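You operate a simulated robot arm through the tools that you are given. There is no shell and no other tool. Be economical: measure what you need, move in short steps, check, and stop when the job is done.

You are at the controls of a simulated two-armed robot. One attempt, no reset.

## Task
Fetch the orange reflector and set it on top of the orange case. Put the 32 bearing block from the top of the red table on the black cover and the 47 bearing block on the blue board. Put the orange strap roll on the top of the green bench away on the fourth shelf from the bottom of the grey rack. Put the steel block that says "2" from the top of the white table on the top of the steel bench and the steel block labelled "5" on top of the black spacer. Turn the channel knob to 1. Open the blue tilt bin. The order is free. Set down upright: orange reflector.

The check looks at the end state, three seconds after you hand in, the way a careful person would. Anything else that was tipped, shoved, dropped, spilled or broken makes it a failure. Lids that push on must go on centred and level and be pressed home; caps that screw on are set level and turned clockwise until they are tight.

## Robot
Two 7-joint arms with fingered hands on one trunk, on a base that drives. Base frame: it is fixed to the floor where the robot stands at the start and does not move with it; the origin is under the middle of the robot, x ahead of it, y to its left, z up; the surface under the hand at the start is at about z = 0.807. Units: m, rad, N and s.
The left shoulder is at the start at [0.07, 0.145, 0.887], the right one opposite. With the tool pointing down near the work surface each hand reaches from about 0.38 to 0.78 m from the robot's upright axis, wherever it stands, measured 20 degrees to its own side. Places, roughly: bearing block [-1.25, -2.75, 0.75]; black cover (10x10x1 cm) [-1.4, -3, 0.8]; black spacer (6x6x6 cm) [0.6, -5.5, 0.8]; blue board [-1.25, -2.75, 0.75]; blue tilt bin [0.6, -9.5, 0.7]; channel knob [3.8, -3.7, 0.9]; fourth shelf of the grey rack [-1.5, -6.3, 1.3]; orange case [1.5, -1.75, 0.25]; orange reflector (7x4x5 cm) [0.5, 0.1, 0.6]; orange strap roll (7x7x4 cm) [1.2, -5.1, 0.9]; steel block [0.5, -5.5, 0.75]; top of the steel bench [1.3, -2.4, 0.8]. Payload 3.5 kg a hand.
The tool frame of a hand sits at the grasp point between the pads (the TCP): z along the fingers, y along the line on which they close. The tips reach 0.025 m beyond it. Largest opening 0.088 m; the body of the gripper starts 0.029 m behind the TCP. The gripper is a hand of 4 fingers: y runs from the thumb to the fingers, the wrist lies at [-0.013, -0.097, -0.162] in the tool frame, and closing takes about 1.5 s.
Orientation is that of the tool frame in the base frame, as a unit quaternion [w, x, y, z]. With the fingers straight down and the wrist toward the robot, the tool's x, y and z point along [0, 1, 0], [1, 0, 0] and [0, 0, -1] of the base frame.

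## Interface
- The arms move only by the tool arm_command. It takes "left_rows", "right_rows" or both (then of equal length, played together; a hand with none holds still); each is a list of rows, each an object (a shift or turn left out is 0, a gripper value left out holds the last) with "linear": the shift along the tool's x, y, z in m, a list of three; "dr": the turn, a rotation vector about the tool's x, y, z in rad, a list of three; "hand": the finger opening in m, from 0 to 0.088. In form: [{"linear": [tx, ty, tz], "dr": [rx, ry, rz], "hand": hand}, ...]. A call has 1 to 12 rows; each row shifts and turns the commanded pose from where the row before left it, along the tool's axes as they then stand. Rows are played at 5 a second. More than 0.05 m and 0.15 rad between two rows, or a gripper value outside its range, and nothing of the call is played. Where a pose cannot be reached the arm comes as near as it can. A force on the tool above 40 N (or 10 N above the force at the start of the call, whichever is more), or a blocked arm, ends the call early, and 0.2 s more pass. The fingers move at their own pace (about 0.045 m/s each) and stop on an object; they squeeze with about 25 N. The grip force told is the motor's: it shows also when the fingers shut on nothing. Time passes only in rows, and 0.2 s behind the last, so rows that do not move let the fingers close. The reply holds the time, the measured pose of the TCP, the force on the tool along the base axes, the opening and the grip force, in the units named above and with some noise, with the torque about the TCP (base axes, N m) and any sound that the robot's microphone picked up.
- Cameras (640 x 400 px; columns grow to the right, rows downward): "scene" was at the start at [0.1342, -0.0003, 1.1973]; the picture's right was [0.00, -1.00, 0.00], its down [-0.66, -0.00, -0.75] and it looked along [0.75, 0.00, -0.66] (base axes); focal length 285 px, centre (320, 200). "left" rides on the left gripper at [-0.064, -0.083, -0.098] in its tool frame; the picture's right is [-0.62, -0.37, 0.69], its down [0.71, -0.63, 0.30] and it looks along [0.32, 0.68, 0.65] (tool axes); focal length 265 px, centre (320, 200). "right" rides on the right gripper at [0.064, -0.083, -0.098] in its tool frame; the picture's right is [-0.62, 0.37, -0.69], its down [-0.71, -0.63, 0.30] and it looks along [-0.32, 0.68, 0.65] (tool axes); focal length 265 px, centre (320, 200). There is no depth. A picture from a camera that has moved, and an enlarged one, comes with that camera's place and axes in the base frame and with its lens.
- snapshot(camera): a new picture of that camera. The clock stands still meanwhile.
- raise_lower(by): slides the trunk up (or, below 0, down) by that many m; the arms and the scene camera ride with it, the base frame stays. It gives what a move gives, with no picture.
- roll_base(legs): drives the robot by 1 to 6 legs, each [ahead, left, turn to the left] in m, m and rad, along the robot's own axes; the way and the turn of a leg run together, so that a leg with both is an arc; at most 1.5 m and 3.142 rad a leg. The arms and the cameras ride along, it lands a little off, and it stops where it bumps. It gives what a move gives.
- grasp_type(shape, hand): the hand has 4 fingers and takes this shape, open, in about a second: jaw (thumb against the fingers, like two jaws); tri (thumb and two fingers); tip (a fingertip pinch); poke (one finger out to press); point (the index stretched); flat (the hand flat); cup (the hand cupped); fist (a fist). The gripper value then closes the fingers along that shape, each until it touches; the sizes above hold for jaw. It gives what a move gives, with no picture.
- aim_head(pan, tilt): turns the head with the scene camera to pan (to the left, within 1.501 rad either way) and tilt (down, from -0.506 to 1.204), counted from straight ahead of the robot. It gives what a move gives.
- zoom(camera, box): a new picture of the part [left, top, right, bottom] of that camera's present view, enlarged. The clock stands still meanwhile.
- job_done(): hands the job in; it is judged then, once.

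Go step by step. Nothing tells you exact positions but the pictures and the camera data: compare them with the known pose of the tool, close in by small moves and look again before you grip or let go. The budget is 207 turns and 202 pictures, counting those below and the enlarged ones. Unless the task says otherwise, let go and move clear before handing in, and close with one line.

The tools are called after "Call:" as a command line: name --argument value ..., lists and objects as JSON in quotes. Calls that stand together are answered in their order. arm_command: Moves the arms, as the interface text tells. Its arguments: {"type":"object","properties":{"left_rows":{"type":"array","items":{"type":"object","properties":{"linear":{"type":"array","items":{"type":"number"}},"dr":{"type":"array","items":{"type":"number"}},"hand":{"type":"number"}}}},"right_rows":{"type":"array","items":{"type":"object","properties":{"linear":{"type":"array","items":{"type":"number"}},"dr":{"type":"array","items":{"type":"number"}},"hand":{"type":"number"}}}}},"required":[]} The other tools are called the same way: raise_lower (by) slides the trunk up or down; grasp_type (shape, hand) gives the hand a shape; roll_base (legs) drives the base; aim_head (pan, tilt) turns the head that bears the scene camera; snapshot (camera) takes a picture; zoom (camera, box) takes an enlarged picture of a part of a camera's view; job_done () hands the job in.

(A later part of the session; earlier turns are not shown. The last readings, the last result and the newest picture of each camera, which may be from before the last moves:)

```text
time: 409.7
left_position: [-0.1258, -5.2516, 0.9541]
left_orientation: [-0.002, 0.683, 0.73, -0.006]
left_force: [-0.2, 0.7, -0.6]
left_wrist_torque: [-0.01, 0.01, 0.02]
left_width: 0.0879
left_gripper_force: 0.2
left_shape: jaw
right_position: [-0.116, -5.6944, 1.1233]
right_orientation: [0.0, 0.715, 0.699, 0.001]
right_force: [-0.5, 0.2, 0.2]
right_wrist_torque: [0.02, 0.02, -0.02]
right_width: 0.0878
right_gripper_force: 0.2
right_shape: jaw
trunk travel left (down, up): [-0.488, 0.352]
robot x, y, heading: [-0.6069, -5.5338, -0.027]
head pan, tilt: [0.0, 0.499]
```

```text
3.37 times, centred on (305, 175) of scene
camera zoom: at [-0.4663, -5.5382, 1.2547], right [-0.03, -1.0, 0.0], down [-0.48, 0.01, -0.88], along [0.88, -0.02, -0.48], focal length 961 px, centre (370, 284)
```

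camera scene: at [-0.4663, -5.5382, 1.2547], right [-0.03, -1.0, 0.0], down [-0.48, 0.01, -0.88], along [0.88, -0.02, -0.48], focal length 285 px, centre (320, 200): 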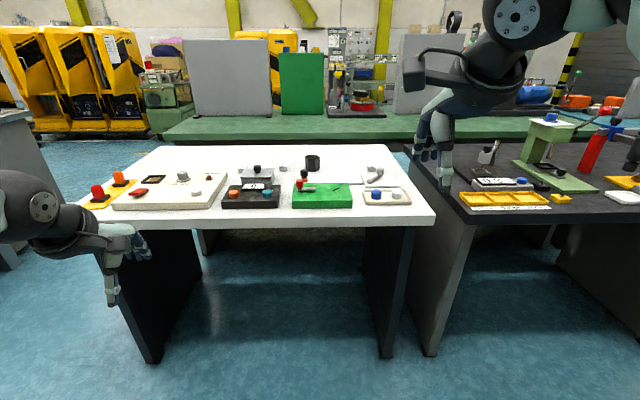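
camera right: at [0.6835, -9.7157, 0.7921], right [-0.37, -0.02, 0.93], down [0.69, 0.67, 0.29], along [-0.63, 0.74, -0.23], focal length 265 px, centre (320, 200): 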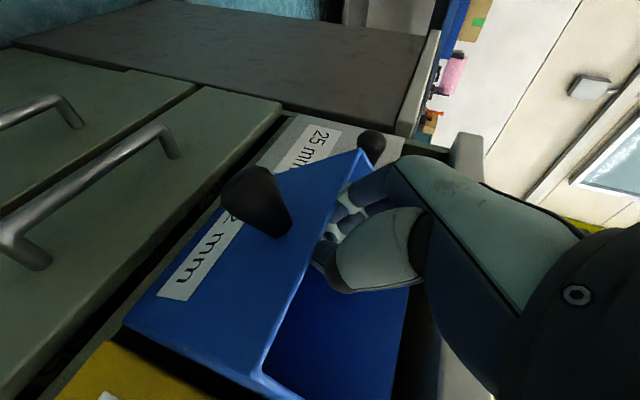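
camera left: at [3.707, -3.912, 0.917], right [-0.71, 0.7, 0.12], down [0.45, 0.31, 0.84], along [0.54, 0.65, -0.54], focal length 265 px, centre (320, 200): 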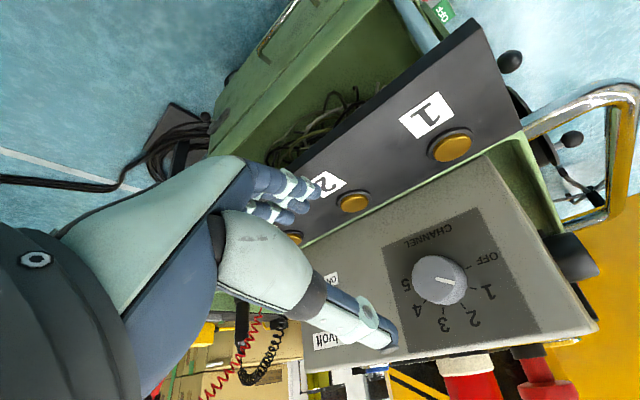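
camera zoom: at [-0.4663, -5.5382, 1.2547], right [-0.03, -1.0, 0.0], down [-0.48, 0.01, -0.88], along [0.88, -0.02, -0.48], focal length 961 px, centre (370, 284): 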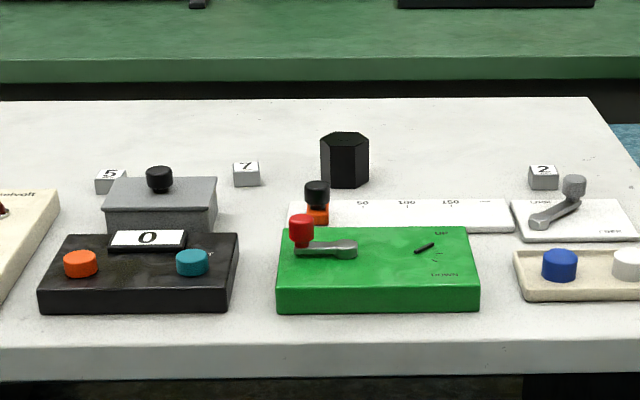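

Blocks "5", "7", "2" and the hex spacer stand at the back of the table. I move closer with hands high and triangulate.

Call:
raise_lower --by 0.08

Call:
roll_base --legs '[[0.5, 0, 0.027]]'

Call:
aim_head --pan 0 --tilt 0.7

Call:
snapshot --camera "scene"

```text
time: 410.9
left_position: [-0.1257, -5.2533, 1.0338]
left_orientation: [-0.002, 0.683, 0.73, -0.005]
left_force: [0.1, 0.2, -0.8]
left_wrist_torque: [0.03, -0.02, -0.01]
left_width: 0.0878
left_gripper_force: 0.0
left_shape: jaw
right_position: [-0.1156, -5.6949, 1.2037]
right_orientation: [0.0, 0.714, 0.7, 0.0]
right_force: [-1.0, -0.2, -0.2]
right_wrist_torque: [-0.02, 0.02, -0.02]
right_width: 0.0876
right_gripper_force: 0.1
right_shape: jaw
trunk travel left (down, up): [-0.568, 0.272]
robot x, y, heading: [-0.608, -5.5333, -0.031]
head pan, tilt: [0.0, 0.499]
```

```text
time: 413.8
left_position: [0.3574, -5.2503, 1.0349]
left_orientation: [-0.003, 0.676, 0.737, -0.005]
left_force: [-0.2, -0.1, 0.1]
left_wrist_torque: [0.01, 0.03, 0.01]
left_width: 0.0875
left_gripper_force: 0.1
left_shape: jaw
right_position: [0.3784, -5.6909, 1.2036]
right_orientation: [0.0, 0.708, 0.706, 0.002]
right_force: [0.4, 1.0, 0.0]
right_wrist_torque: [-0.01, -0.02, -0.01]
right_width: 0.0875
right_gripper_force: 0.1
right_shape: jaw
trunk travel left (down, up): [-0.568, 0.272]
robot x, y, heading: [-0.1206, -5.5424, -0.007]
head pan, tilt: [0.0, 0.499]
```

```text
time: 414.5
left_position: [0.3571, -5.25, 1.0343]
left_orientation: [-0.003, 0.675, 0.737, -0.005]
left_force: [-0.6, -0.8, 0.8]
left_wrist_torque: [0.0, 0.0, 0.02]
left_width: 0.0879
left_gripper_force: 0.0
left_shape: jaw
right_position: [0.3772, -5.6914, 1.2018]
right_orientation: [0.001, 0.708, 0.706, 0.002]
right_force: [0.8, 0.2, 0.1]
right_wrist_torque: [0.01, -0.03, -0.02]
right_width: 0.0878
right_gripper_force: 0.1
right_shape: jaw
trunk travel left (down, up): [-0.568, 0.272]
robot x, y, heading: [-0.1176, -5.5413, -0.006]
head pan, tilt: [0.0, 0.7]
```

```text
78 pictures are left
camera scene: at [0.0178, -5.5426, 1.317], right [0.0, -1.0, 0.0], down [-0.64, 0.0, -0.77], along [0.77, 0.0, -0.64], focal length 285 px, centre (320, 200)
```

scene: 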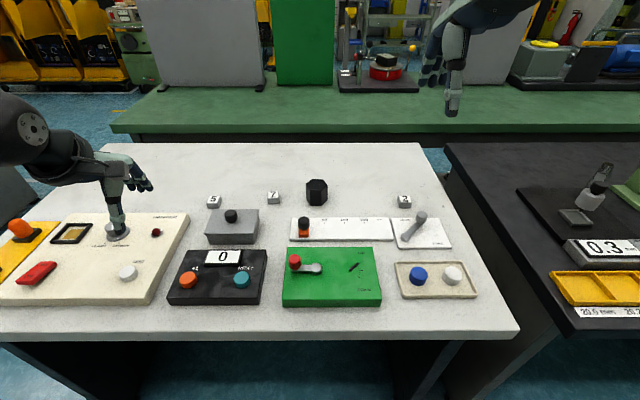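

Call:
zoom --camera "scene" --box '[190, 165, 430, 255]'

Call:
raise_lower --by 0.2

Call:
zoom --camera "scene" --box '[190, 215, 430, 305]'

```text
2.67 times, centred on (310, 210) of scene
camera zoom: at [0.0178, -5.5426, 1.317], right [0.0, -1.0, 0.0], down [-0.64, 0.0, -0.77], along [0.77, 0.0, -0.64], focal length 761 px, centre (347, 173)
```

zoom: 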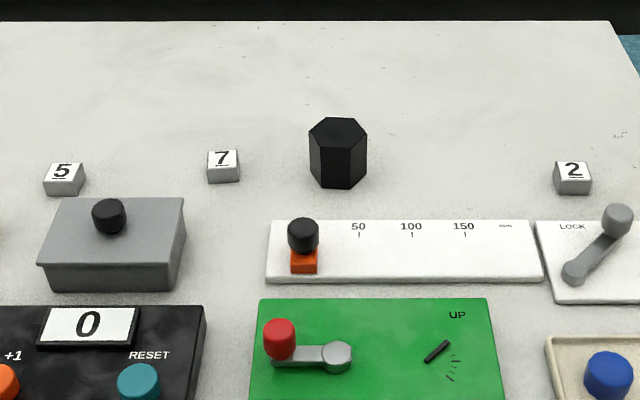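

```text
time: 416.6
left_position: [0.3589, -5.2506, 1.234]
left_orientation: [-0.002, 0.675, 0.738, -0.005]
left_force: [0.4, 0.6, 0.0]
left_wrist_torque: [0.03, -0.01, -0.01]
left_width: 0.0877
left_gripper_force: 0.1
left_shape: jaw
right_position: [0.3771, -5.6912, 1.4034]
right_orientation: [0.0, 0.708, 0.707, 0.002]
right_force: [0.8, 0.2, -0.8]
right_wrist_torque: [0.01, 0.0, 0.0]
right_width: 0.0878
right_gripper_force: 0.1
right_shape: jaw
trunk travel left (down, up): [-0.768, 0.072]
robot x, y, heading: [-0.1195, -5.545, -0.005]
head pan, tilt: [0.0, 0.7]
```

```text
2.67 times, centred on (310, 260) of scene
camera zoom: at [0.0177, -5.5426, 1.517], right [0.0, -1.0, 0.0], down [-0.64, 0.0, -0.76], along [0.76, 0.0, -0.64], focal length 761 px, centre (347, 40)
```

zoom: 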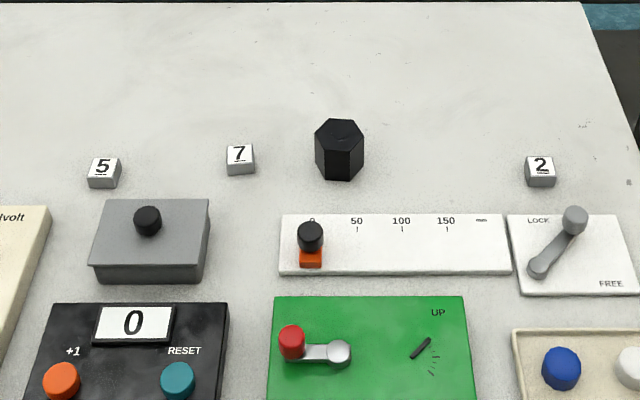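

Block 5 top centre (0.625, -5.253, 0.81); block 2 (0.625, -5.780, 0.81); spacer top (0.648, -5.537, 0.838). I position for block 5 with the left hand.

Call:
roll_base --legs '[[0.05, 0.09, 0.005]]'

Call:
raise_lower --by -0.24

Call:
arm_command --left_rows '[{"linear": [-0.02, 0.035, 0], "dr": [0, 0, 0.09]}, {"linear": [-0.025, 0.045, 0]}, {"linear": [-0.025, 0.045, 0]}, {"linear": [-0.02, 0.045, 0]}, {"linear": [0, 0.04, 0]}, {}]'

Call:
snapshot --camera "left"

Call:
snapshot --camera "scene"

```text
time: 417.8
left_position: [0.4055, -5.1623, 1.2366]
left_orientation: [-0.003, 0.674, 0.739, -0.004]
left_force: [-1.6, 0.2, 0.0]
left_wrist_torque: [0.0, -0.02, -0.01]
left_width: 0.0879
left_gripper_force: 0.0
left_shape: jaw
right_position: [0.4268, -5.6057, 1.4035]
right_orientation: [0.0, 0.707, 0.708, 0.004]
right_force: [0.0, 1.0, 0.6]
right_wrist_torque: [-0.01, -0.02, -0.01]
right_width: 0.0876
right_gripper_force: 0.2
right_shape: jaw
trunk travel left (down, up): [-0.768, 0.072]
robot x, y, heading: [-0.0646, -5.4552, 0.003]
head pan, tilt: [0.0, 0.7]
```

```text
time: 420.3
left_position: [0.4065, -5.1595, 0.9939]
left_orientation: [-0.003, 0.673, 0.739, -0.005]
left_force: [0.6, -0.7, 0.3]
left_wrist_torque: [0.03, -0.01, -0.01]
left_width: 0.0877
left_gripper_force: 0.1
left_shape: jaw
right_position: [0.4277, -5.6003, 1.1626]
right_orientation: [0.0, 0.707, 0.708, 0.003]
right_force: [0.3, 0.0, 0.6]
right_wrist_torque: [0.0, 0.01, 0.0]
right_width: 0.0876
right_gripper_force: 0.0
right_shape: jaw
trunk travel left (down, up): [-0.528, 0.312]
robot x, y, heading: [-0.0696, -5.4524, 0.002]
head pan, tilt: [0.0, 0.7]
```

```text
refused: row 2 steps farther than a row can; nothing moved
```

```text
75 pictures are left
camera left: at [0.3305, -5.2297, 1.0948], right [-0.32, -0.65, -0.69], down [-0.7, 0.65, -0.3], along [0.64, 0.38, -0.66], focal length 265 px, centre (320, 200)
```

left: 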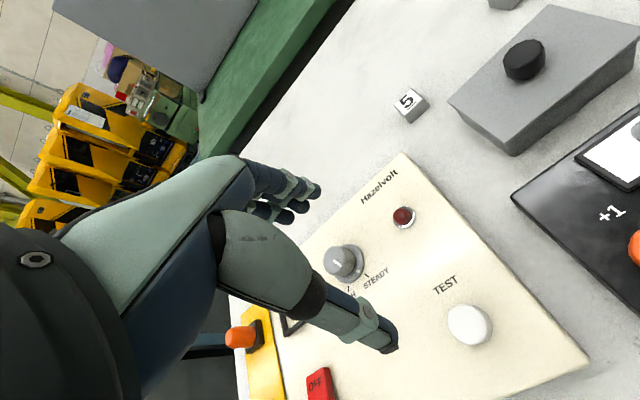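

```text
74 pictures are left
camera scene: at [0.0677, -5.4533, 1.2771], right [0.0, -1.0, 0.0], down [-0.64, 0.0, -0.76], along [0.76, 0.0, -0.64], focal length 285 px, centre (320, 200)
```

scene: 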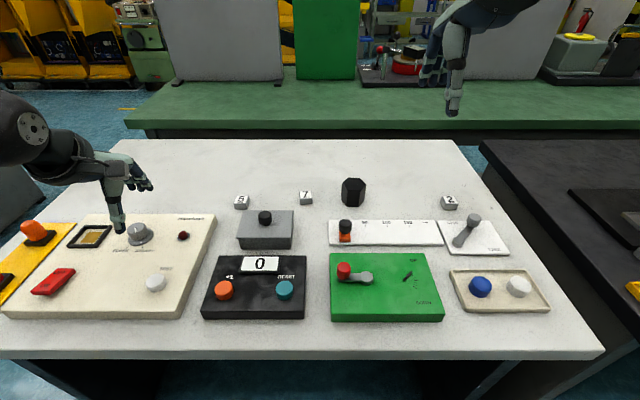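

Call:
arm_command --left_rows '[{"linear": [-0.02, 0.03, 0], "dr": [0, 0, 0.09]}, {"linear": [-0.02, 0.04, 0]}, {"linear": [-0.02, 0.04, 0]}, {"linear": [-0.02, 0.04, 0]}, {"linear": [-0.013, 0.04, 0.01]}, {"linear": [0, 0.028, 0.03]}, {"linear": [0, 0, 0.04]}, {}]'

Call:
snapshot --camera "left"

Call:
snapshot --camera "scene"

```text
time: 422.1
left_position: [0.6249, -5.2487, 0.9149]
left_orientation: [-0.002, 0.706, 0.709, -0.005]
left_force: [0.0, -0.2, -0.6]
left_wrist_torque: [-0.01, -0.05, 0.01]
left_width: 0.0876
left_gripper_force: 0.1
left_shape: jaw
right_position: [0.4279, -5.6004, 1.1632]
right_orientation: [0.0, 0.706, 0.708, 0.003]
right_force: [-0.4, -0.1, 0.9]
right_wrist_torque: [-0.04, 0.0, 0.0]
right_width: 0.0879
right_gripper_force: 0.0
right_shape: jaw
trunk travel left (down, up): [-0.528, 0.312]
robot x, y, heading: [-0.0664, -5.4547, 0.002]
head pan, tilt: [0.0, 0.7]
```

```text
73 pictures are left
camera left: at [0.5441, -5.3118, 1.0144], right [-0.37, -0.62, -0.69], down [-0.64, 0.71, -0.3], along [0.68, 0.32, -0.66], focal length 265 px, centre (320, 200)
```

left: 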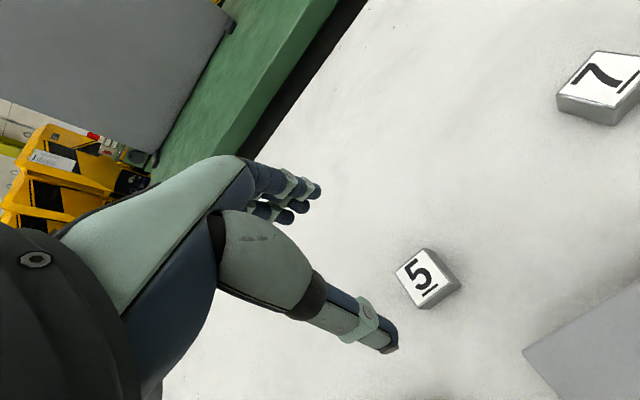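

```text
72 pictures are left
camera scene: at [0.0678, -5.4532, 1.277], right [0.0, -1.0, 0.0], down [-0.64, 0.0, -0.76], along [0.76, 0.0, -0.64], focal length 285 px, centre (320, 200)
```

scene: 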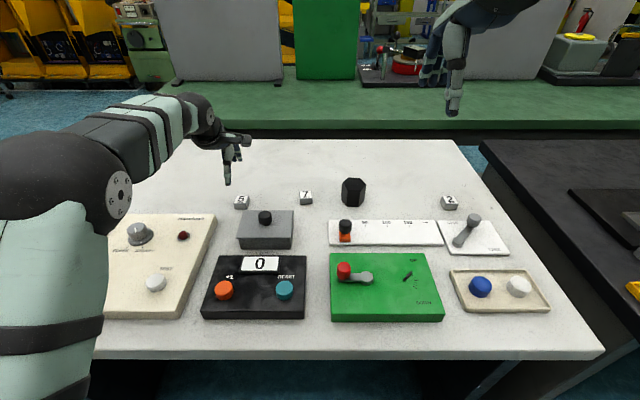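

Call:
arm_command --left_rows '[{"linear": [-0.004, -0.005, 0.03]}, {"linear": [0, 0, 0.03]}, {"linear": [0, 0, 0.015]}, {}]'

Call:
snapshot --camera "left"

```text
time: 423.1
left_position: [0.6203, -5.2534, 0.8384]
left_orientation: [-0.002, 0.706, 0.708, -0.005]
left_force: [0.5, 0.8, -0.1]
left_wrist_torque: [0.0, -0.02, -0.01]
left_width: 0.0873
left_gripper_force: 0.1
left_shape: jaw
right_position: [0.4285, -5.6012, 1.1643]
right_orientation: [0.0, 0.706, 0.708, 0.003]
right_force: [-0.3, -0.9, 0.3]
right_wrist_torque: [0.01, -0.02, 0.04]
right_width: 0.0878
right_gripper_force: 0.0
right_shape: jaw
trunk travel left (down, up): [-0.528, 0.312]
robot x, y, heading: [-0.0664, -5.4499, 0.004]
head pan, tilt: [0.0, 0.7]
```

```text
71 pictures are left
camera left: at [0.5384, -5.3172, 0.9373], right [-0.37, -0.62, -0.69], down [-0.64, 0.71, -0.3], along [0.68, 0.32, -0.66], focal length 265 px, centre (320, 200)
```

left: 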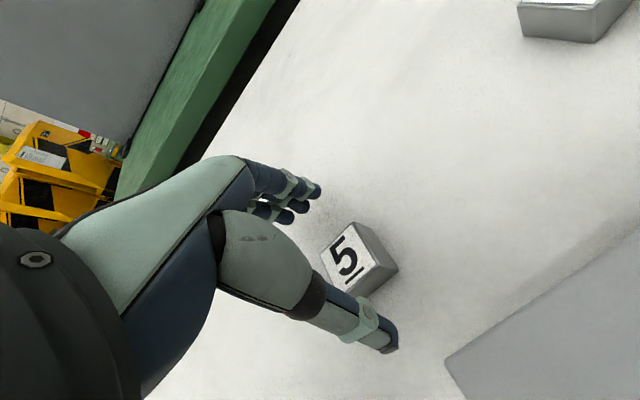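

Well aligned. Descend and grip block 5.

Call:
arm_command --left_rows '[{"linear": [0.002, -0.002, 0.015]}, {"linear": [0, 0, 0.014]}, {}, {"hand": 0.05}, {"hand": 0.05}, {"hand": 0.03}, {"hand": 0.025}, {"hand": 0.02}, {"hand": 0.02}, {"hand": 0.02}, {"hand": 0.02}]'

Call:
snapshot --camera "left"

```text
time: 424.0
left_position: [0.6218, -5.2514, 0.8259]
left_orientation: [0.011, 0.705, 0.709, 0.009]
left_force: [-2.0, 0.2, 27.5]
left_wrist_torque: [-0.07, 0.26, 0.02]
left_width: 0.0332
left_gripper_force: 25.2
left_shape: jaw
right_position: [0.4239, -5.6021, 1.1653]
right_orientation: [0.002, 0.705, 0.709, 0.005]
right_force: [-0.2, -0.4, -0.3]
right_wrist_torque: [-0.01, -0.01, -0.01]
right_width: 0.0877
right_gripper_force: 0.1
right_shape: jaw
trunk travel left (down, up): [-0.528, 0.312]
robot x, y, heading: [-0.067, -5.4572, 0.005]
head pan, tilt: [0.0, 0.7]
stopped in row 4 (left hand): the force on the tool passed its limit at 40 N (the readings are from after the stop); the commanded pose is now the measured one
```

```text
70 pictures are left
camera left: at [0.5358, -5.3157, 0.9224], right [-0.35, -0.62, -0.7], down [-0.62, 0.71, -0.32], along [0.7, 0.33, -0.64], focal length 265 px, centre (320, 200)
```

left: 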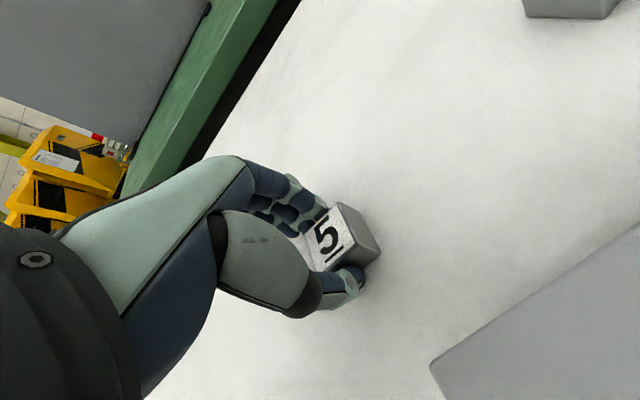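

Fingertips touched the table (z≈0.80) and the block is held (0.033). I lift and check.

Call:
arm_command --left_rows '[{"hand": 0.02}, {"hand": 0.02}, {"linear": [0, 0, -0.02], "hand": 0.02}, {"linear": [0, 0, -0.03]}, {"linear": [0, 0, -0.03]}, {"linear": [0, 0, -0.03]}, {}]'

Call:
snapshot --camera "left"

```text
time: 425.6
left_position: [0.6192, -5.252, 0.9281]
left_orientation: [0.004, 0.706, 0.709, 0.001]
left_force: [-0.1, -0.9, -1.9]
left_wrist_torque: [0.02, 0.0, -0.01]
left_width: 0.0314
left_gripper_force: 25.1
left_shape: jaw
right_position: [0.4277, -5.6014, 1.1619]
right_orientation: [-0.001, 0.706, 0.708, 0.002]
right_force: [0.2, 0.4, -1.0]
right_wrist_torque: [-0.02, -0.03, 0.0]
right_width: 0.0876
right_gripper_force: 0.0
right_shape: jaw
trunk travel left (down, up): [-0.528, 0.312]
robot x, y, heading: [-0.0715, -5.4543, 0.005]
head pan, tilt: [0.0, 0.7]
```

```text
69 pictures are left
camera left: at [0.5361, -5.3148, 1.0253], right [-0.36, -0.62, -0.69], down [-0.63, 0.71, -0.31], along [0.69, 0.32, -0.65], focal length 265 px, centre (320, 200)
```

left: 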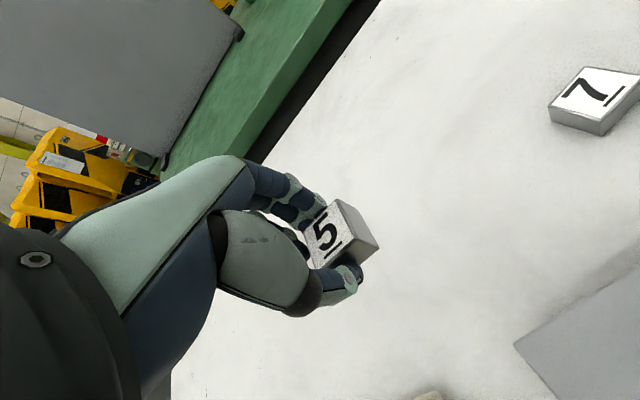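

Block 5 is held. I strafe the base to bring it over the spacer.

Call:
arm_command --left_rows '[{"linear": [0, 0.0, -0.03]}, {}]'

Call:
roll_base --legs '[[0, -0.284, 0]]'

Call:
snapshot --camera "left"

Call:
snapshot --camera "scene"

```text
time: 426.2
left_position: [0.621, -5.2508, 0.9563]
left_orientation: [0.005, 0.705, 0.709, 0.003]
left_force: [0.4, -0.2, -2.1]
left_wrist_torque: [0.02, 0.02, 0.05]
left_width: 0.0312
left_gripper_force: 24.9
left_shape: jaw
right_position: [0.4286, -5.6011, 1.1637]
right_orientation: [-0.001, 0.706, 0.708, 0.002]
right_force: [-0.1, -0.3, -0.1]
right_wrist_torque: [0.02, 0.0, -0.02]
right_width: 0.0878
right_gripper_force: 0.1
right_shape: jaw
trunk travel left (down, up): [-0.528, 0.312]
robot x, y, heading: [-0.0687, -5.4508, 0.005]
head pan, tilt: [0.0, 0.7]
```

```text
time: 428.2
left_position: [0.6196, -5.5383, 0.9574]
left_orientation: [0.006, 0.705, 0.709, 0.003]
left_force: [-0.6, 1.0, -1.6]
left_wrist_torque: [-0.01, 0.0, 0.01]
left_width: 0.0313
left_gripper_force: 24.6
left_shape: jaw
right_position: [0.4287, -5.8867, 1.1638]
right_orientation: [0.0, 0.706, 0.708, 0.002]
right_force: [0.0, -0.2, -0.4]
right_wrist_torque: [-0.02, -0.02, 0.01]
right_width: 0.088
right_gripper_force: 0.1
right_shape: jaw
trunk travel left (down, up): [-0.528, 0.312]
robot x, y, heading: [-0.0677, -5.7411, 0.001]
head pan, tilt: [0.0, 0.7]
```

```text
68 pictures are left
camera left: at [0.5364, -5.6013, 1.0549], right [-0.36, -0.62, -0.69], down [-0.63, 0.71, -0.31], along [0.69, 0.32, -0.65], focal length 265 px, centre (320, 200)
```

left: 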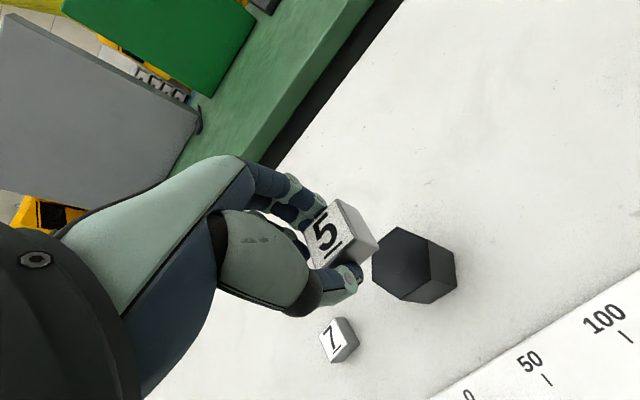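

```text
67 pictures are left
camera scene: at [0.0684, -5.7397, 1.277], right [0.0, -1.0, 0.0], down [-0.64, 0.0, -0.76], along [0.76, 0.0, -0.64], focal length 285 px, centre (320, 200)
```

scene: 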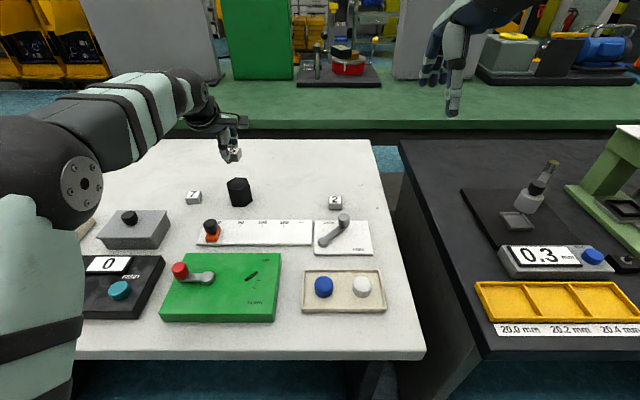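

Call:
arm_command --left_rows '[{"linear": [0.003, 0.024, 0.01]}, {"linear": [0, 0, 0.025]}, {"linear": [0, 0, 0.015]}, {}]'

Call:
snapshot --camera "left"

Call:
zoom --camera "scene" --box '[180, 130, 300, 220]'

```text
time: 429.2
left_position: [0.6448, -5.5359, 0.9064]
left_orientation: [0.005, 0.706, 0.708, 0.002]
left_force: [0.5, 1.0, -1.8]
left_wrist_torque: [0.0, 0.01, 0.03]
left_width: 0.0313
left_gripper_force: 25.2
left_shape: jaw
right_position: [0.4293, -5.8871, 1.1628]
right_orientation: [0.0, 0.705, 0.709, 0.003]
right_force: [0.4, -0.3, -0.4]
right_wrist_torque: [0.01, 0.03, 0.02]
right_width: 0.0878
right_gripper_force: 0.1
right_shape: jaw
trunk travel left (down, up): [-0.528, 0.312]
robot x, y, heading: [-0.0679, -5.7399, 0.001]
head pan, tilt: [0.0, 0.7]
```

```text
66 pictures are left
camera left: at [0.5605, -5.5987, 1.0038], right [-0.36, -0.62, -0.69], down [-0.63, 0.71, -0.31], along [0.69, 0.32, -0.65], focal length 265 px, centre (320, 200)
```

left: 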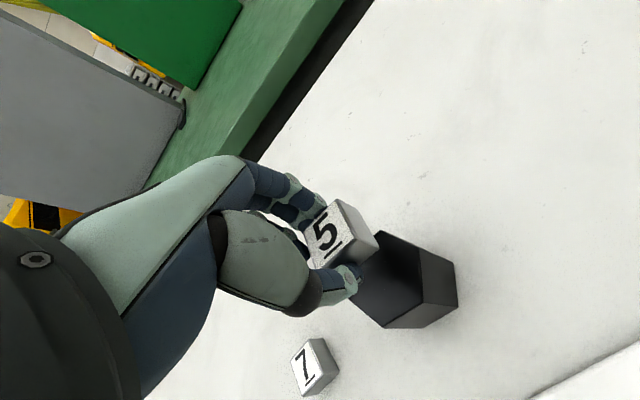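

```text
4.44 times, centred on (240, 175) of scene
camera zoom: at [0.0684, -5.7396, 1.277], right [0.0, -1.0, 0.0], down [-0.64, 0.0, -0.76], along [0.76, 0.0, -0.64], focal length 1268 px, centre (676, 311)
```

zoom: 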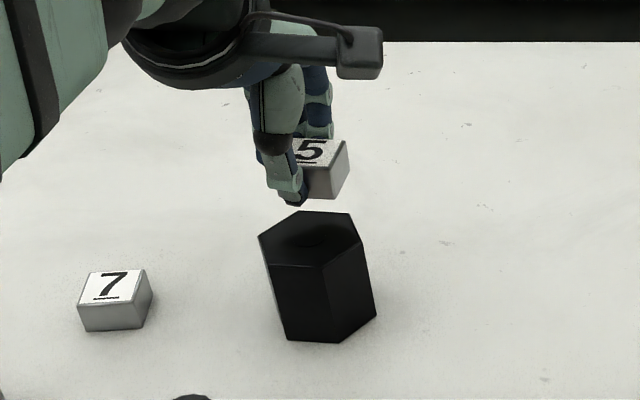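

The spacer appears about 9 mm closer than the block; I correct and look again.

Call:
arm_command --left_rows '[{"linear": [0.003, -0.009, 0.005]}, {}]'

Call:
zoom --camera "left" --box '[270, 160, 470, 360]'

Call:
zoom --camera "scene" --box '[190, 140, 290, 215]'

```text
time: 429.8
left_position: [0.6365, -5.5332, 0.9008]
left_orientation: [0.005, 0.706, 0.708, 0.003]
left_force: [-0.8, 1.3, -2.3]
left_wrist_torque: [0.01, 0.03, 0.01]
left_width: 0.0313
left_gripper_force: 24.8
left_shape: jaw
right_position: [0.427, -5.8861, 1.1635]
right_orientation: [0.0, 0.706, 0.708, 0.003]
right_force: [-0.4, -0.6, -0.4]
right_wrist_torque: [-0.01, 0.01, -0.02]
right_width: 0.0877
right_gripper_force: 0.1
right_shape: jaw
trunk travel left (down, up): [-0.528, 0.312]
robot x, y, heading: [-0.0673, -5.7354, -0.001]
head pan, tilt: [0.0, 0.7]
```

```text
2.00 times, centred on (370, 260) of left
camera zoom: at [0.553, -5.596, 0.9994], right [-0.36, -0.62, -0.69], down [-0.63, 0.71, -0.31], along [0.69, 0.32, -0.65], focal length 531 px, centre (220, 80)
```

zoom: 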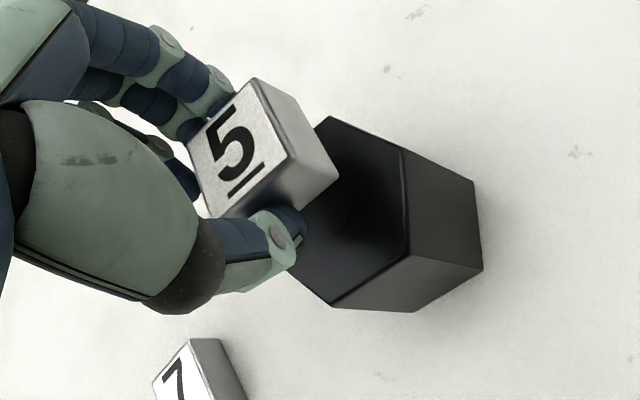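

```text
5.33 times, centred on (240, 178) of scene
camera zoom: at [0.0686, -5.7398, 1.2769], right [0.0, -1.0, 0.0], down [-0.64, 0.0, -0.76], along [0.76, 0.0, -0.64], focal length 1522 px, centre (747, 320)
```

zoom: 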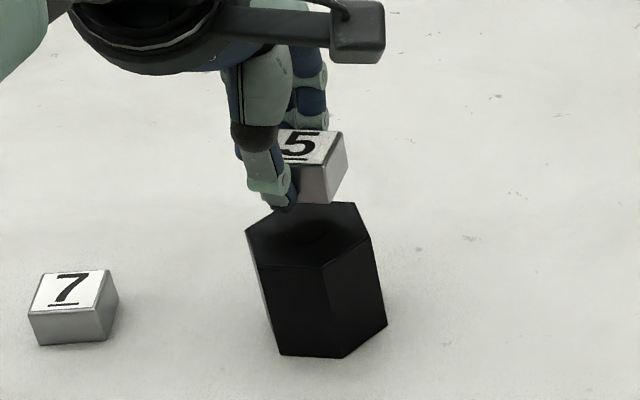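

Call:
arm_command --left_rows '[{"linear": [0.0, -0.006, 0.004]}, {"linear": [0, 0, 0.004]}, {}]'

Call:
zoom --camera "left" --box '[270, 160, 470, 360]'

Call:
zoom --camera "scene" --box '[190, 140, 290, 215]'

```text
time: 430.6
left_position: [0.6301, -5.5324, 0.8936]
left_orientation: [0.005, 0.706, 0.708, 0.002]
left_force: [0.8, 0.2, -1.9]
left_wrist_torque: [-0.01, -0.01, 0.01]
left_width: 0.0312
left_gripper_force: 24.8
left_shape: jaw
right_position: [0.428, -5.8873, 1.1633]
right_orientation: [0.001, 0.706, 0.708, 0.002]
right_force: [-0.3, 0.8, 1.0]
right_wrist_torque: [0.04, -0.01, -0.02]
right_width: 0.0877
right_gripper_force: 0.0
right_shape: jaw
trunk travel left (down, up): [-0.528, 0.312]
robot x, y, heading: [-0.0714, -5.7417, 0.004]
head pan, tilt: [0.0, 0.7]
```

```text
2.00 times, centred on (370, 260) of left
camera zoom: at [0.5468, -5.5961, 0.9922], right [-0.36, -0.62, -0.69], down [-0.63, 0.71, -0.31], along [0.69, 0.32, -0.65], focal length 531 px, centre (220, 80)
```

zoom: 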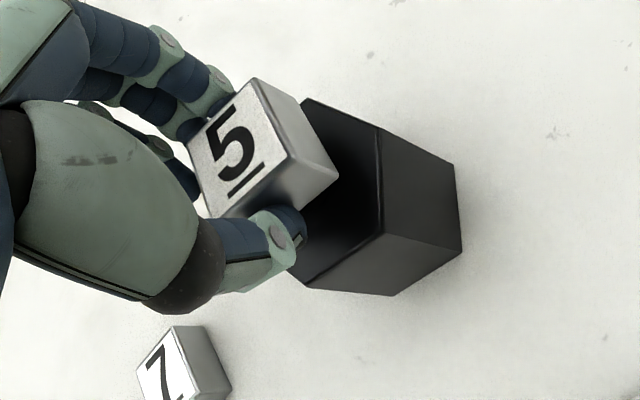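

```text
5.33 times, centred on (240, 178) of scene
camera zoom: at [0.0682, -5.7396, 1.277], right [0.0, -1.0, 0.0], down [-0.64, 0.0, -0.76], along [0.76, 0.0, -0.64], focal length 1522 px, centre (747, 320)
```

zoom: 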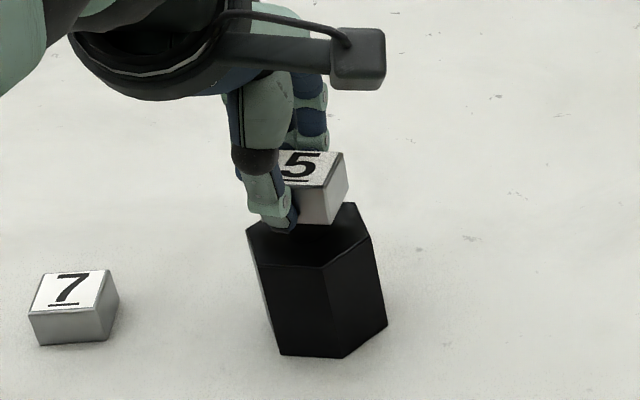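

Nearly centred; small correction and lower to contact.

Call:
arm_command --left_rows '[{"linear": [0.002, -0.003, 0.003]}, {"linear": [0, 0, 0.003]}, {}]'

Call:
arm_command --left_rows '[{"linear": [0, 0, 0.002]}, {}]'

Call:
zoom --camera "left" --box '[270, 160, 470, 360]'

```text
time: 431.4
left_position: [0.6282, -5.5303, 0.8875]
left_orientation: [0.004, 0.706, 0.708, 0.002]
left_force: [0.4, -0.2, -1.6]
left_wrist_torque: [-0.02, 0.02, 0.0]
left_width: 0.0312
left_gripper_force: 24.6
left_shape: jaw
right_position: [0.429, -5.887, 1.1637]
right_orientation: [0.001, 0.705, 0.709, 0.002]
right_force: [0.6, 0.1, 0.0]
right_wrist_torque: [0.02, 0.01, 0.02]
right_width: 0.0877
right_gripper_force: 0.0
right_shape: jaw
trunk travel left (down, up): [-0.528, 0.312]
robot x, y, heading: [-0.0652, -5.7386, -0.001]
head pan, tilt: [0.0, 0.7]
```

```text
time: 432.0
left_position: [0.6276, -5.5301, 0.8855]
left_orientation: [0.004, 0.706, 0.709, 0.002]
left_force: [0.4, -0.6, -1.7]
left_wrist_torque: [0.05, 0.01, 0.02]
left_width: 0.0312
left_gripper_force: 24.6
left_shape: jaw
right_position: [0.4294, -5.8871, 1.1632]
right_orientation: [0.001, 0.706, 0.708, 0.002]
right_force: [-0.1, -0.8, -1.0]
right_wrist_torque: [0.03, -0.03, -0.02]
right_width: 0.0875
right_gripper_force: 0.1
right_shape: jaw
trunk travel left (down, up): [-0.528, 0.312]
robot x, y, heading: [-0.065, -5.7404, -0.003]
head pan, tilt: [0.0, 0.7]
```

```text
2.00 times, centred on (370, 260) of left
camera zoom: at [0.5433, -5.5935, 0.9838], right [-0.36, -0.62, -0.69], down [-0.63, 0.71, -0.31], along [0.69, 0.32, -0.65], focal length 531 px, centre (220, 80)
```

zoom: 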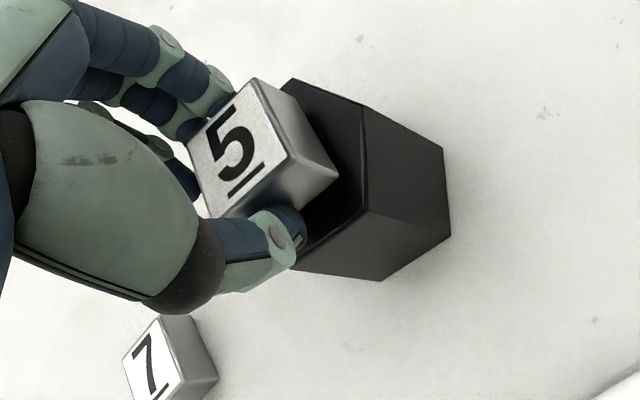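

Call:
arm_command --left_rows '[{"linear": [0, 0, 0.002]}, {"linear": [0, 0, 0.002]}, {}]'

Call:
arm_command --left_rows '[{"linear": [0, 0, 0.002]}, {}]'

```text
time: 432.8
left_position: [0.6267, -5.5304, 0.8816]
left_orientation: [0.005, 0.705, 0.709, 0.003]
left_force: [1.0, 0.2, -1.8]
left_wrist_torque: [-0.01, 0.0, -0.02]
left_width: 0.0312
left_gripper_force: 24.6
left_shape: jaw
right_position: [0.4283, -5.8875, 1.163]
right_orientation: [0.001, 0.706, 0.709, 0.001]
right_force: [-0.4, -0.1, 0.9]
right_wrist_torque: [0.03, 0.01, 0.02]
right_width: 0.0878
right_gripper_force: 0.1
right_shape: jaw
trunk travel left (down, up): [-0.528, 0.312]
robot x, y, heading: [-0.0671, -5.7348, 0.002]
head pan, tilt: [0.0, 0.7]
```

```text
time: 433.4
left_position: [0.6262, -5.5302, 0.8801]
left_orientation: [0.006, 0.706, 0.708, 0.003]
left_force: [-0.1, 0.4, 0.1]
left_wrist_torque: [0.04, -0.1, 0.0]
left_width: 0.0314
left_gripper_force: 25.0
left_shape: jaw
right_position: [0.4278, -5.8867, 1.1645]
right_orientation: [0.001, 0.706, 0.708, 0.002]
right_force: [0.3, 0.9, 0.2]
right_wrist_torque: [-0.04, 0.0, 0.01]
right_width: 0.0876
right_gripper_force: 0.0
right_shape: jaw
trunk travel left (down, up): [-0.528, 0.312]
robot x, y, heading: [-0.0681, -5.7403, -0.002]
head pan, tilt: [0.0, 0.7]
```

Call:
arm_command --left_rows '[{"linear": [0, 0, 0.001]}, {}, {"hand": 0.04}, {"hand": 0.055}, {"hand": 0.07}, {"hand": 0.088}, {"hand": 0.088}, {"hand": 0.088}, {"hand": 0.088}]'

Call:
zoom --camera "left" --box '[270, 160, 470, 360]'

```text
time: 435.4
left_position: [0.6267, -5.53, 0.879]
left_orientation: [0.005, 0.706, 0.708, 0.003]
left_force: [0.3, -0.1, -0.5]
left_wrist_torque: [0.01, 0.01, 0.02]
left_width: 0.0877
left_gripper_force: 0.1
left_shape: jaw
right_position: [0.4271, -5.8866, 1.1635]
right_orientation: [0.001, 0.706, 0.708, 0.001]
right_force: [0.8, -0.6, 0.1]
right_wrist_torque: [-0.01, 0.0, 0.02]
right_width: 0.0877
right_gripper_force: 0.0
right_shape: jaw
trunk travel left (down, up): [-0.528, 0.312]
robot x, y, heading: [-0.0644, -5.7409, -0.001]
head pan, tilt: [0.0, 0.7]
```

```text
2.00 times, centred on (370, 260) of left
camera zoom: at [0.5427, -5.594, 0.9773], right [-0.36, -0.62, -0.7], down [-0.63, 0.71, -0.31], along [0.69, 0.32, -0.65], focal length 531 px, centre (220, 80)
```

zoom: 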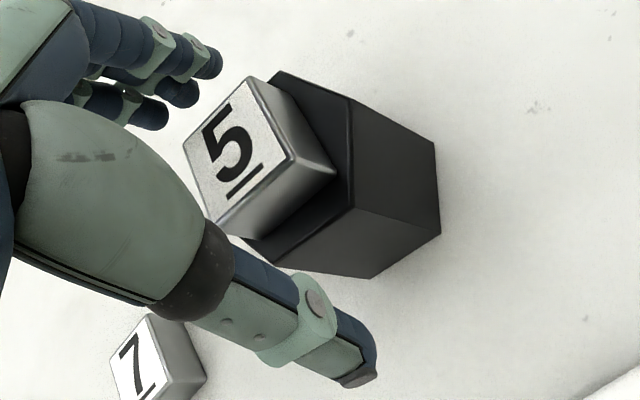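

Block 5 rests on the spacer. I lift the left hand clear, and bring the right hand above block 2.

Call:
arm_command --left_rows '[{"linear": [0, 0, -0.03]}, {"linear": [0, 0, -0.04]}, {"linear": [0, 0, -0.04]}, {"linear": [0, -0.04, -0.02]}, {"linear": [0, -0.04, 0]}, {"linear": [0, -0.04, 0]}, {"linear": [0, -0.04, 0]}, {}]'

Call:
arm_command --right_rows '[{"linear": [0.02, 0.03, 0.03]}, {"linear": [0.02, 0.03, 0.03]}, {"linear": [0.02, 0.03, 0.03]}, {"linear": [0.02, 0.03, 0.03]}, {"linear": [0.02, 0.03, 0.03]}, {"linear": [0.007, 0.03, 0.03]}, {"linear": [0, 0.014, 0.035]}, {"linear": [0, 0, 0.03]}, {}]'

Call:
snapshot --camera "right"

Call:
snapshot --camera "scene"

```text
time: 437.2
left_position: [0.4674, -5.5344, 1.0066]
left_orientation: [0.004, 0.706, 0.708, 0.003]
left_force: [-0.2, -0.9, 0.5]
left_wrist_torque: [0.01, 0.02, -0.02]
left_width: 0.0876
left_gripper_force: 0.1
left_shape: jaw
right_position: [0.4307, -5.8859, 1.1633]
right_orientation: [0.0, 0.706, 0.708, 0.001]
right_force: [0.4, -0.7, 0.0]
right_wrist_torque: [-0.05, -0.01, -0.01]
right_width: 0.0876
right_gripper_force: 0.1
right_shape: jaw
trunk travel left (down, up): [-0.528, 0.312]
robot x, y, heading: [-0.0707, -5.7383, -0.003]
head pan, tilt: [0.0, 0.7]
```

```text
time: 439.2
left_position: [0.4667, -5.5324, 1.0081]
left_orientation: [0.005, 0.706, 0.708, 0.002]
left_force: [-1.0, -0.4, 0.4]
left_wrist_torque: [0.0, 0.0, 0.01]
left_width: 0.0879
left_gripper_force: 0.0
left_shape: jaw
right_position: [0.6225, -5.7786, 0.9215]
right_orientation: [0.001, 0.705, 0.709, 0.002]
right_force: [-0.5, -1.1, 0.5]
right_wrist_torque: [0.03, 0.01, 0.0]
right_width: 0.0878
right_gripper_force: 0.1
right_shape: jaw
trunk travel left (down, up): [-0.528, 0.312]
robot x, y, heading: [-0.0712, -5.7406, 0.001]
head pan, tilt: [0.0, 0.7]
```

```text
58 pictures are left
camera right: at [0.5379, -5.714, 1.0184], right [0.37, -0.62, 0.69], down [-0.63, -0.72, -0.31], along [0.69, -0.32, -0.65], focal length 265 px, centre (320, 200)
```

right: 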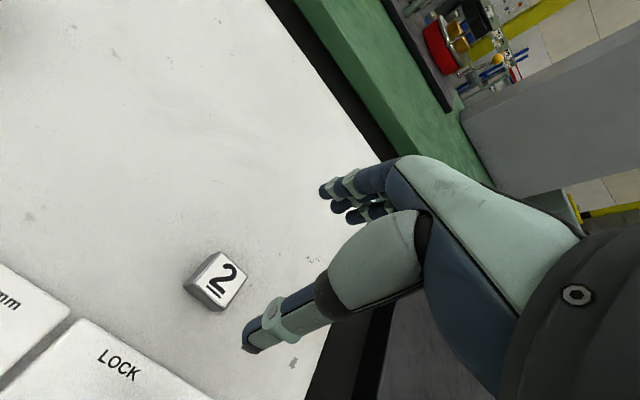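

```text
57 pictures are left
camera scene: at [0.0679, -5.7399, 1.277], right [0.0, -1.0, 0.0], down [-0.64, 0.0, -0.76], along [0.76, 0.0, -0.64], focal length 285 px, centre (320, 200)
```

scene: 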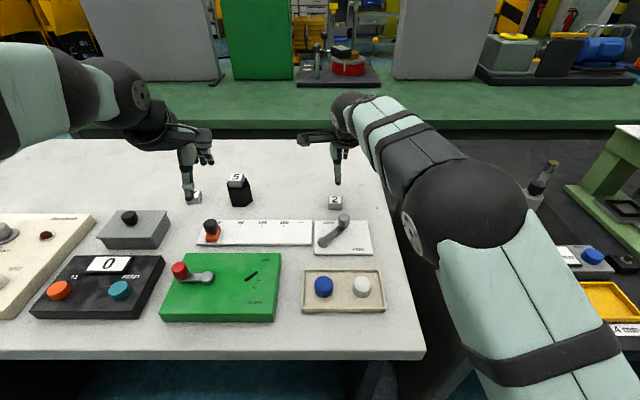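

Call:
arm_command --right_rows '[{"linear": [0.001, -0.006, 0.03]}, {"linear": [0, 0, 0.03]}, {"linear": [0, 0, 0.02]}, {}]'

Call:
snapshot --camera "right"

```text
time: 440.2
left_position: [0.4648, -5.5332, 1.0072]
left_orientation: [0.005, 0.706, 0.708, 0.003]
left_force: [-0.8, 1.0, 0.0]
left_wrist_torque: [0.01, -0.01, 0.01]
left_width: 0.0879
left_gripper_force: 0.0
left_shape: jaw
right_position: [0.6158, -5.7778, 0.8406]
right_orientation: [0.001, 0.706, 0.708, 0.002]
right_force: [-0.9, 0.9, 0.2]
right_wrist_torque: [0.0, -0.02, -0.02]
right_width: 0.0876
right_gripper_force: 0.1
right_shape: jaw
trunk travel left (down, up): [-0.528, 0.312]
robot x, y, heading: [-0.064, -5.7425, -0.002]
head pan, tilt: [0.0, 0.7]
```

```text
56 pictures are left
camera right: at [0.5323, -5.7128, 0.938], right [0.37, -0.62, 0.69], down [-0.63, -0.72, -0.31], along [0.69, -0.32, -0.65], focal length 265 px, centre (320, 200)
```

right: 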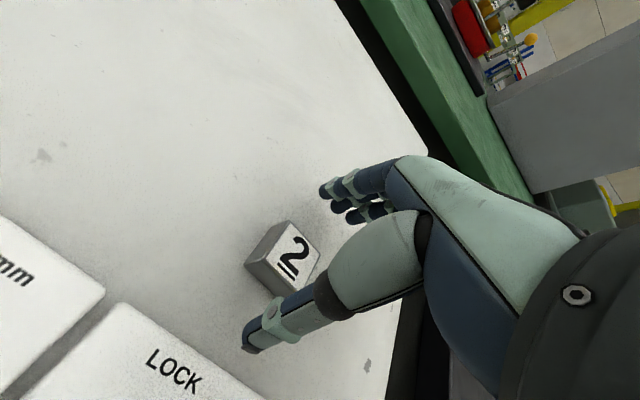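

Call:
arm_command --right_rows '[{"linear": [0, -0.001, 0.009]}, {}, {"hand": 0.05}, {"hand": 0.05}, {"hand": 0.04}, {"hand": 0.03}, {"hand": 0.02}, {"hand": 0.02}, {"hand": 0.02}, {"hand": 0.02}]'

Call:
arm_command --right_rows '[{"linear": [0, 0, -0.02], "hand": 0.02}, {"linear": [0, 0, -0.03]}, {"linear": [0, 0, -0.04]}, {"linear": [0, 0, -0.04]}, {"linear": [0, -0.04, -0.03]}, {"linear": [0, -0.04, -0.01]}, {"linear": [0, -0.04, 0]}, {"linear": [0, -0.04, 0]}, {}]'

Call:
snapshot --camera "right"

Call:
zoom --camera "scene" --box '[140, 130, 380, 280]'

```text
time: 442.4
left_position: [0.4659, -5.5321, 1.0082]
left_orientation: [0.005, 0.706, 0.708, 0.003]
left_force: [-0.6, 0.3, -0.1]
left_wrist_torque: [-0.01, 0.01, -0.01]
left_width: 0.0876
left_gripper_force: 0.0
left_shape: jaw
right_position: [0.6148, -5.7773, 0.8318]
right_orientation: [0.0, 0.706, 0.708, 0.002]
right_force: [-0.2, 0.1, 0.2]
right_wrist_torque: [-0.01, 0.0, -0.04]
right_width: 0.0266
right_gripper_force: 25.0
right_shape: jaw
trunk travel left (down, up): [-0.528, 0.312]
robot x, y, heading: [-0.0689, -5.7415, -0.002]
head pan, tilt: [0.0, 0.7]
```

```text
time: 444.4
left_position: [0.4675, -5.5328, 1.0063]
left_orientation: [0.005, 0.706, 0.708, 0.003]
left_force: [-0.5, -0.2, -0.9]
left_wrist_torque: [0.0, 0.04, 0.03]
left_width: 0.0877
left_gripper_force: 0.1
left_shape: jaw
right_position: [0.4558, -5.7787, 0.9987]
right_orientation: [0.0, 0.706, 0.708, 0.001]
right_force: [-0.4, -0.8, -1.4]
right_wrist_torque: [0.03, -0.01, 0.02]
right_width: 0.0265
right_gripper_force: 24.8
right_shape: jaw
trunk travel left (down, up): [-0.528, 0.312]
robot x, y, heading: [-0.0681, -5.7418, -0.001]
head pan, tilt: [0.0, 0.7]
```

```text
55 pictures are left
camera right: at [0.3722, -5.7144, 1.0967], right [0.37, -0.62, 0.69], down [-0.63, -0.72, -0.31], along [0.69, -0.32, -0.65], focal length 265 px, centre (320, 200)
```

right: 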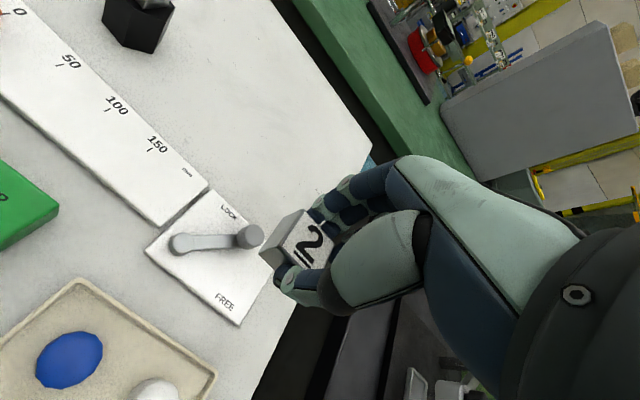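

```text
2.67 times, centred on (260, 205) of scene
camera zoom: at [0.0698, -5.7396, 1.2768], right [0.0, -1.0, 0.0], down [-0.65, 0.0, -0.76], along [0.76, 0.0, -0.65], focal length 761 px, centre (480, 187)
```

zoom: 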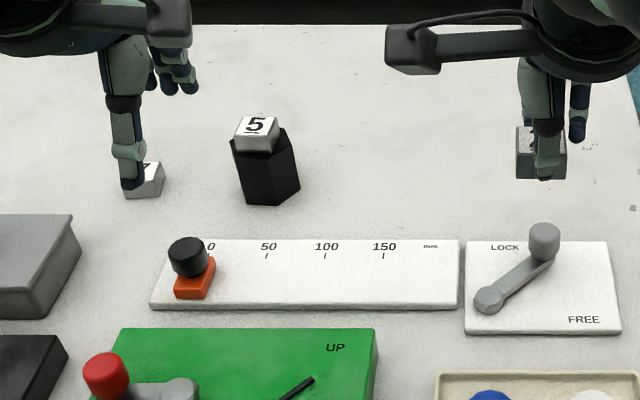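

Both blocks handled: "5" on the spacer, "2" held in the right hand. Next the red table with the bearing blocks.

Call:
roll_base --legs '[[-0.5, 0, 0], [0, 0, 1.57], [1.4, 0, 0], [1.3, 0, 0]]'

Call:
aim_head --pan 0.9 --tilt 0.4

Call:
snapshot --camera "scene"

```text
time: 463.9
left_position: [-0.8506, -2.5063, 1.0077]
left_orientation: [0.001, -0.024, 1.0, 0.005]
left_force: [-0.8, 0.3, -0.5]
left_wrist_torque: [0.04, 0.01, -0.03]
left_width: 0.0876
left_gripper_force: 0.0
left_shape: jaw
right_position: [-0.6039, -2.5075, 0.9982]
right_orientation: [0.0, -0.024, 1.0, 0.002]
right_force: [-0.1, -0.8, -2.0]
right_wrist_torque: [0.01, 0.0, 0.0]
right_width: 0.0266
right_gripper_force: 25.4
right_shape: jaw
trunk travel left (down, up): [-0.528, 0.312]
robot x, y, heading: [-0.6231, -3.0293, 1.619]
head pan, tilt: [0.0, 0.7]
```

```text
time: 465.1
left_position: [-0.8507, -2.5066, 1.0081]
left_orientation: [0.002, -0.023, 1.0, 0.004]
left_force: [0.3, -0.1, 0.9]
left_wrist_torque: [-0.03, 0.0, -0.03]
left_width: 0.0876
left_gripper_force: 0.1
left_shape: jaw
right_position: [-0.605, -2.5074, 0.9993]
right_orientation: [-0.001, -0.023, 1.0, 0.002]
right_force: [-0.4, -0.6, -1.3]
right_wrist_torque: [0.01, 0.01, 0.04]
right_width: 0.0266
right_gripper_force: 24.9
right_shape: jaw
trunk travel left (down, up): [-0.528, 0.312]
robot x, y, heading: [-0.6186, -3.029, 1.617]
head pan, tilt: [0.901, 0.4]
```

```text
53 pictures are left
camera scene: at [-0.6984, -2.9259, 1.3038], right [0.59, 0.81, 0.0], down [0.32, -0.23, -0.92], along [-0.75, 0.54, -0.39], focal length 285 px, centre (320, 200)
```

scene: 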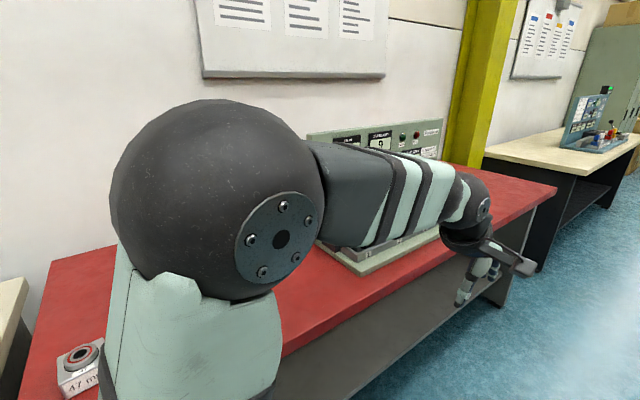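

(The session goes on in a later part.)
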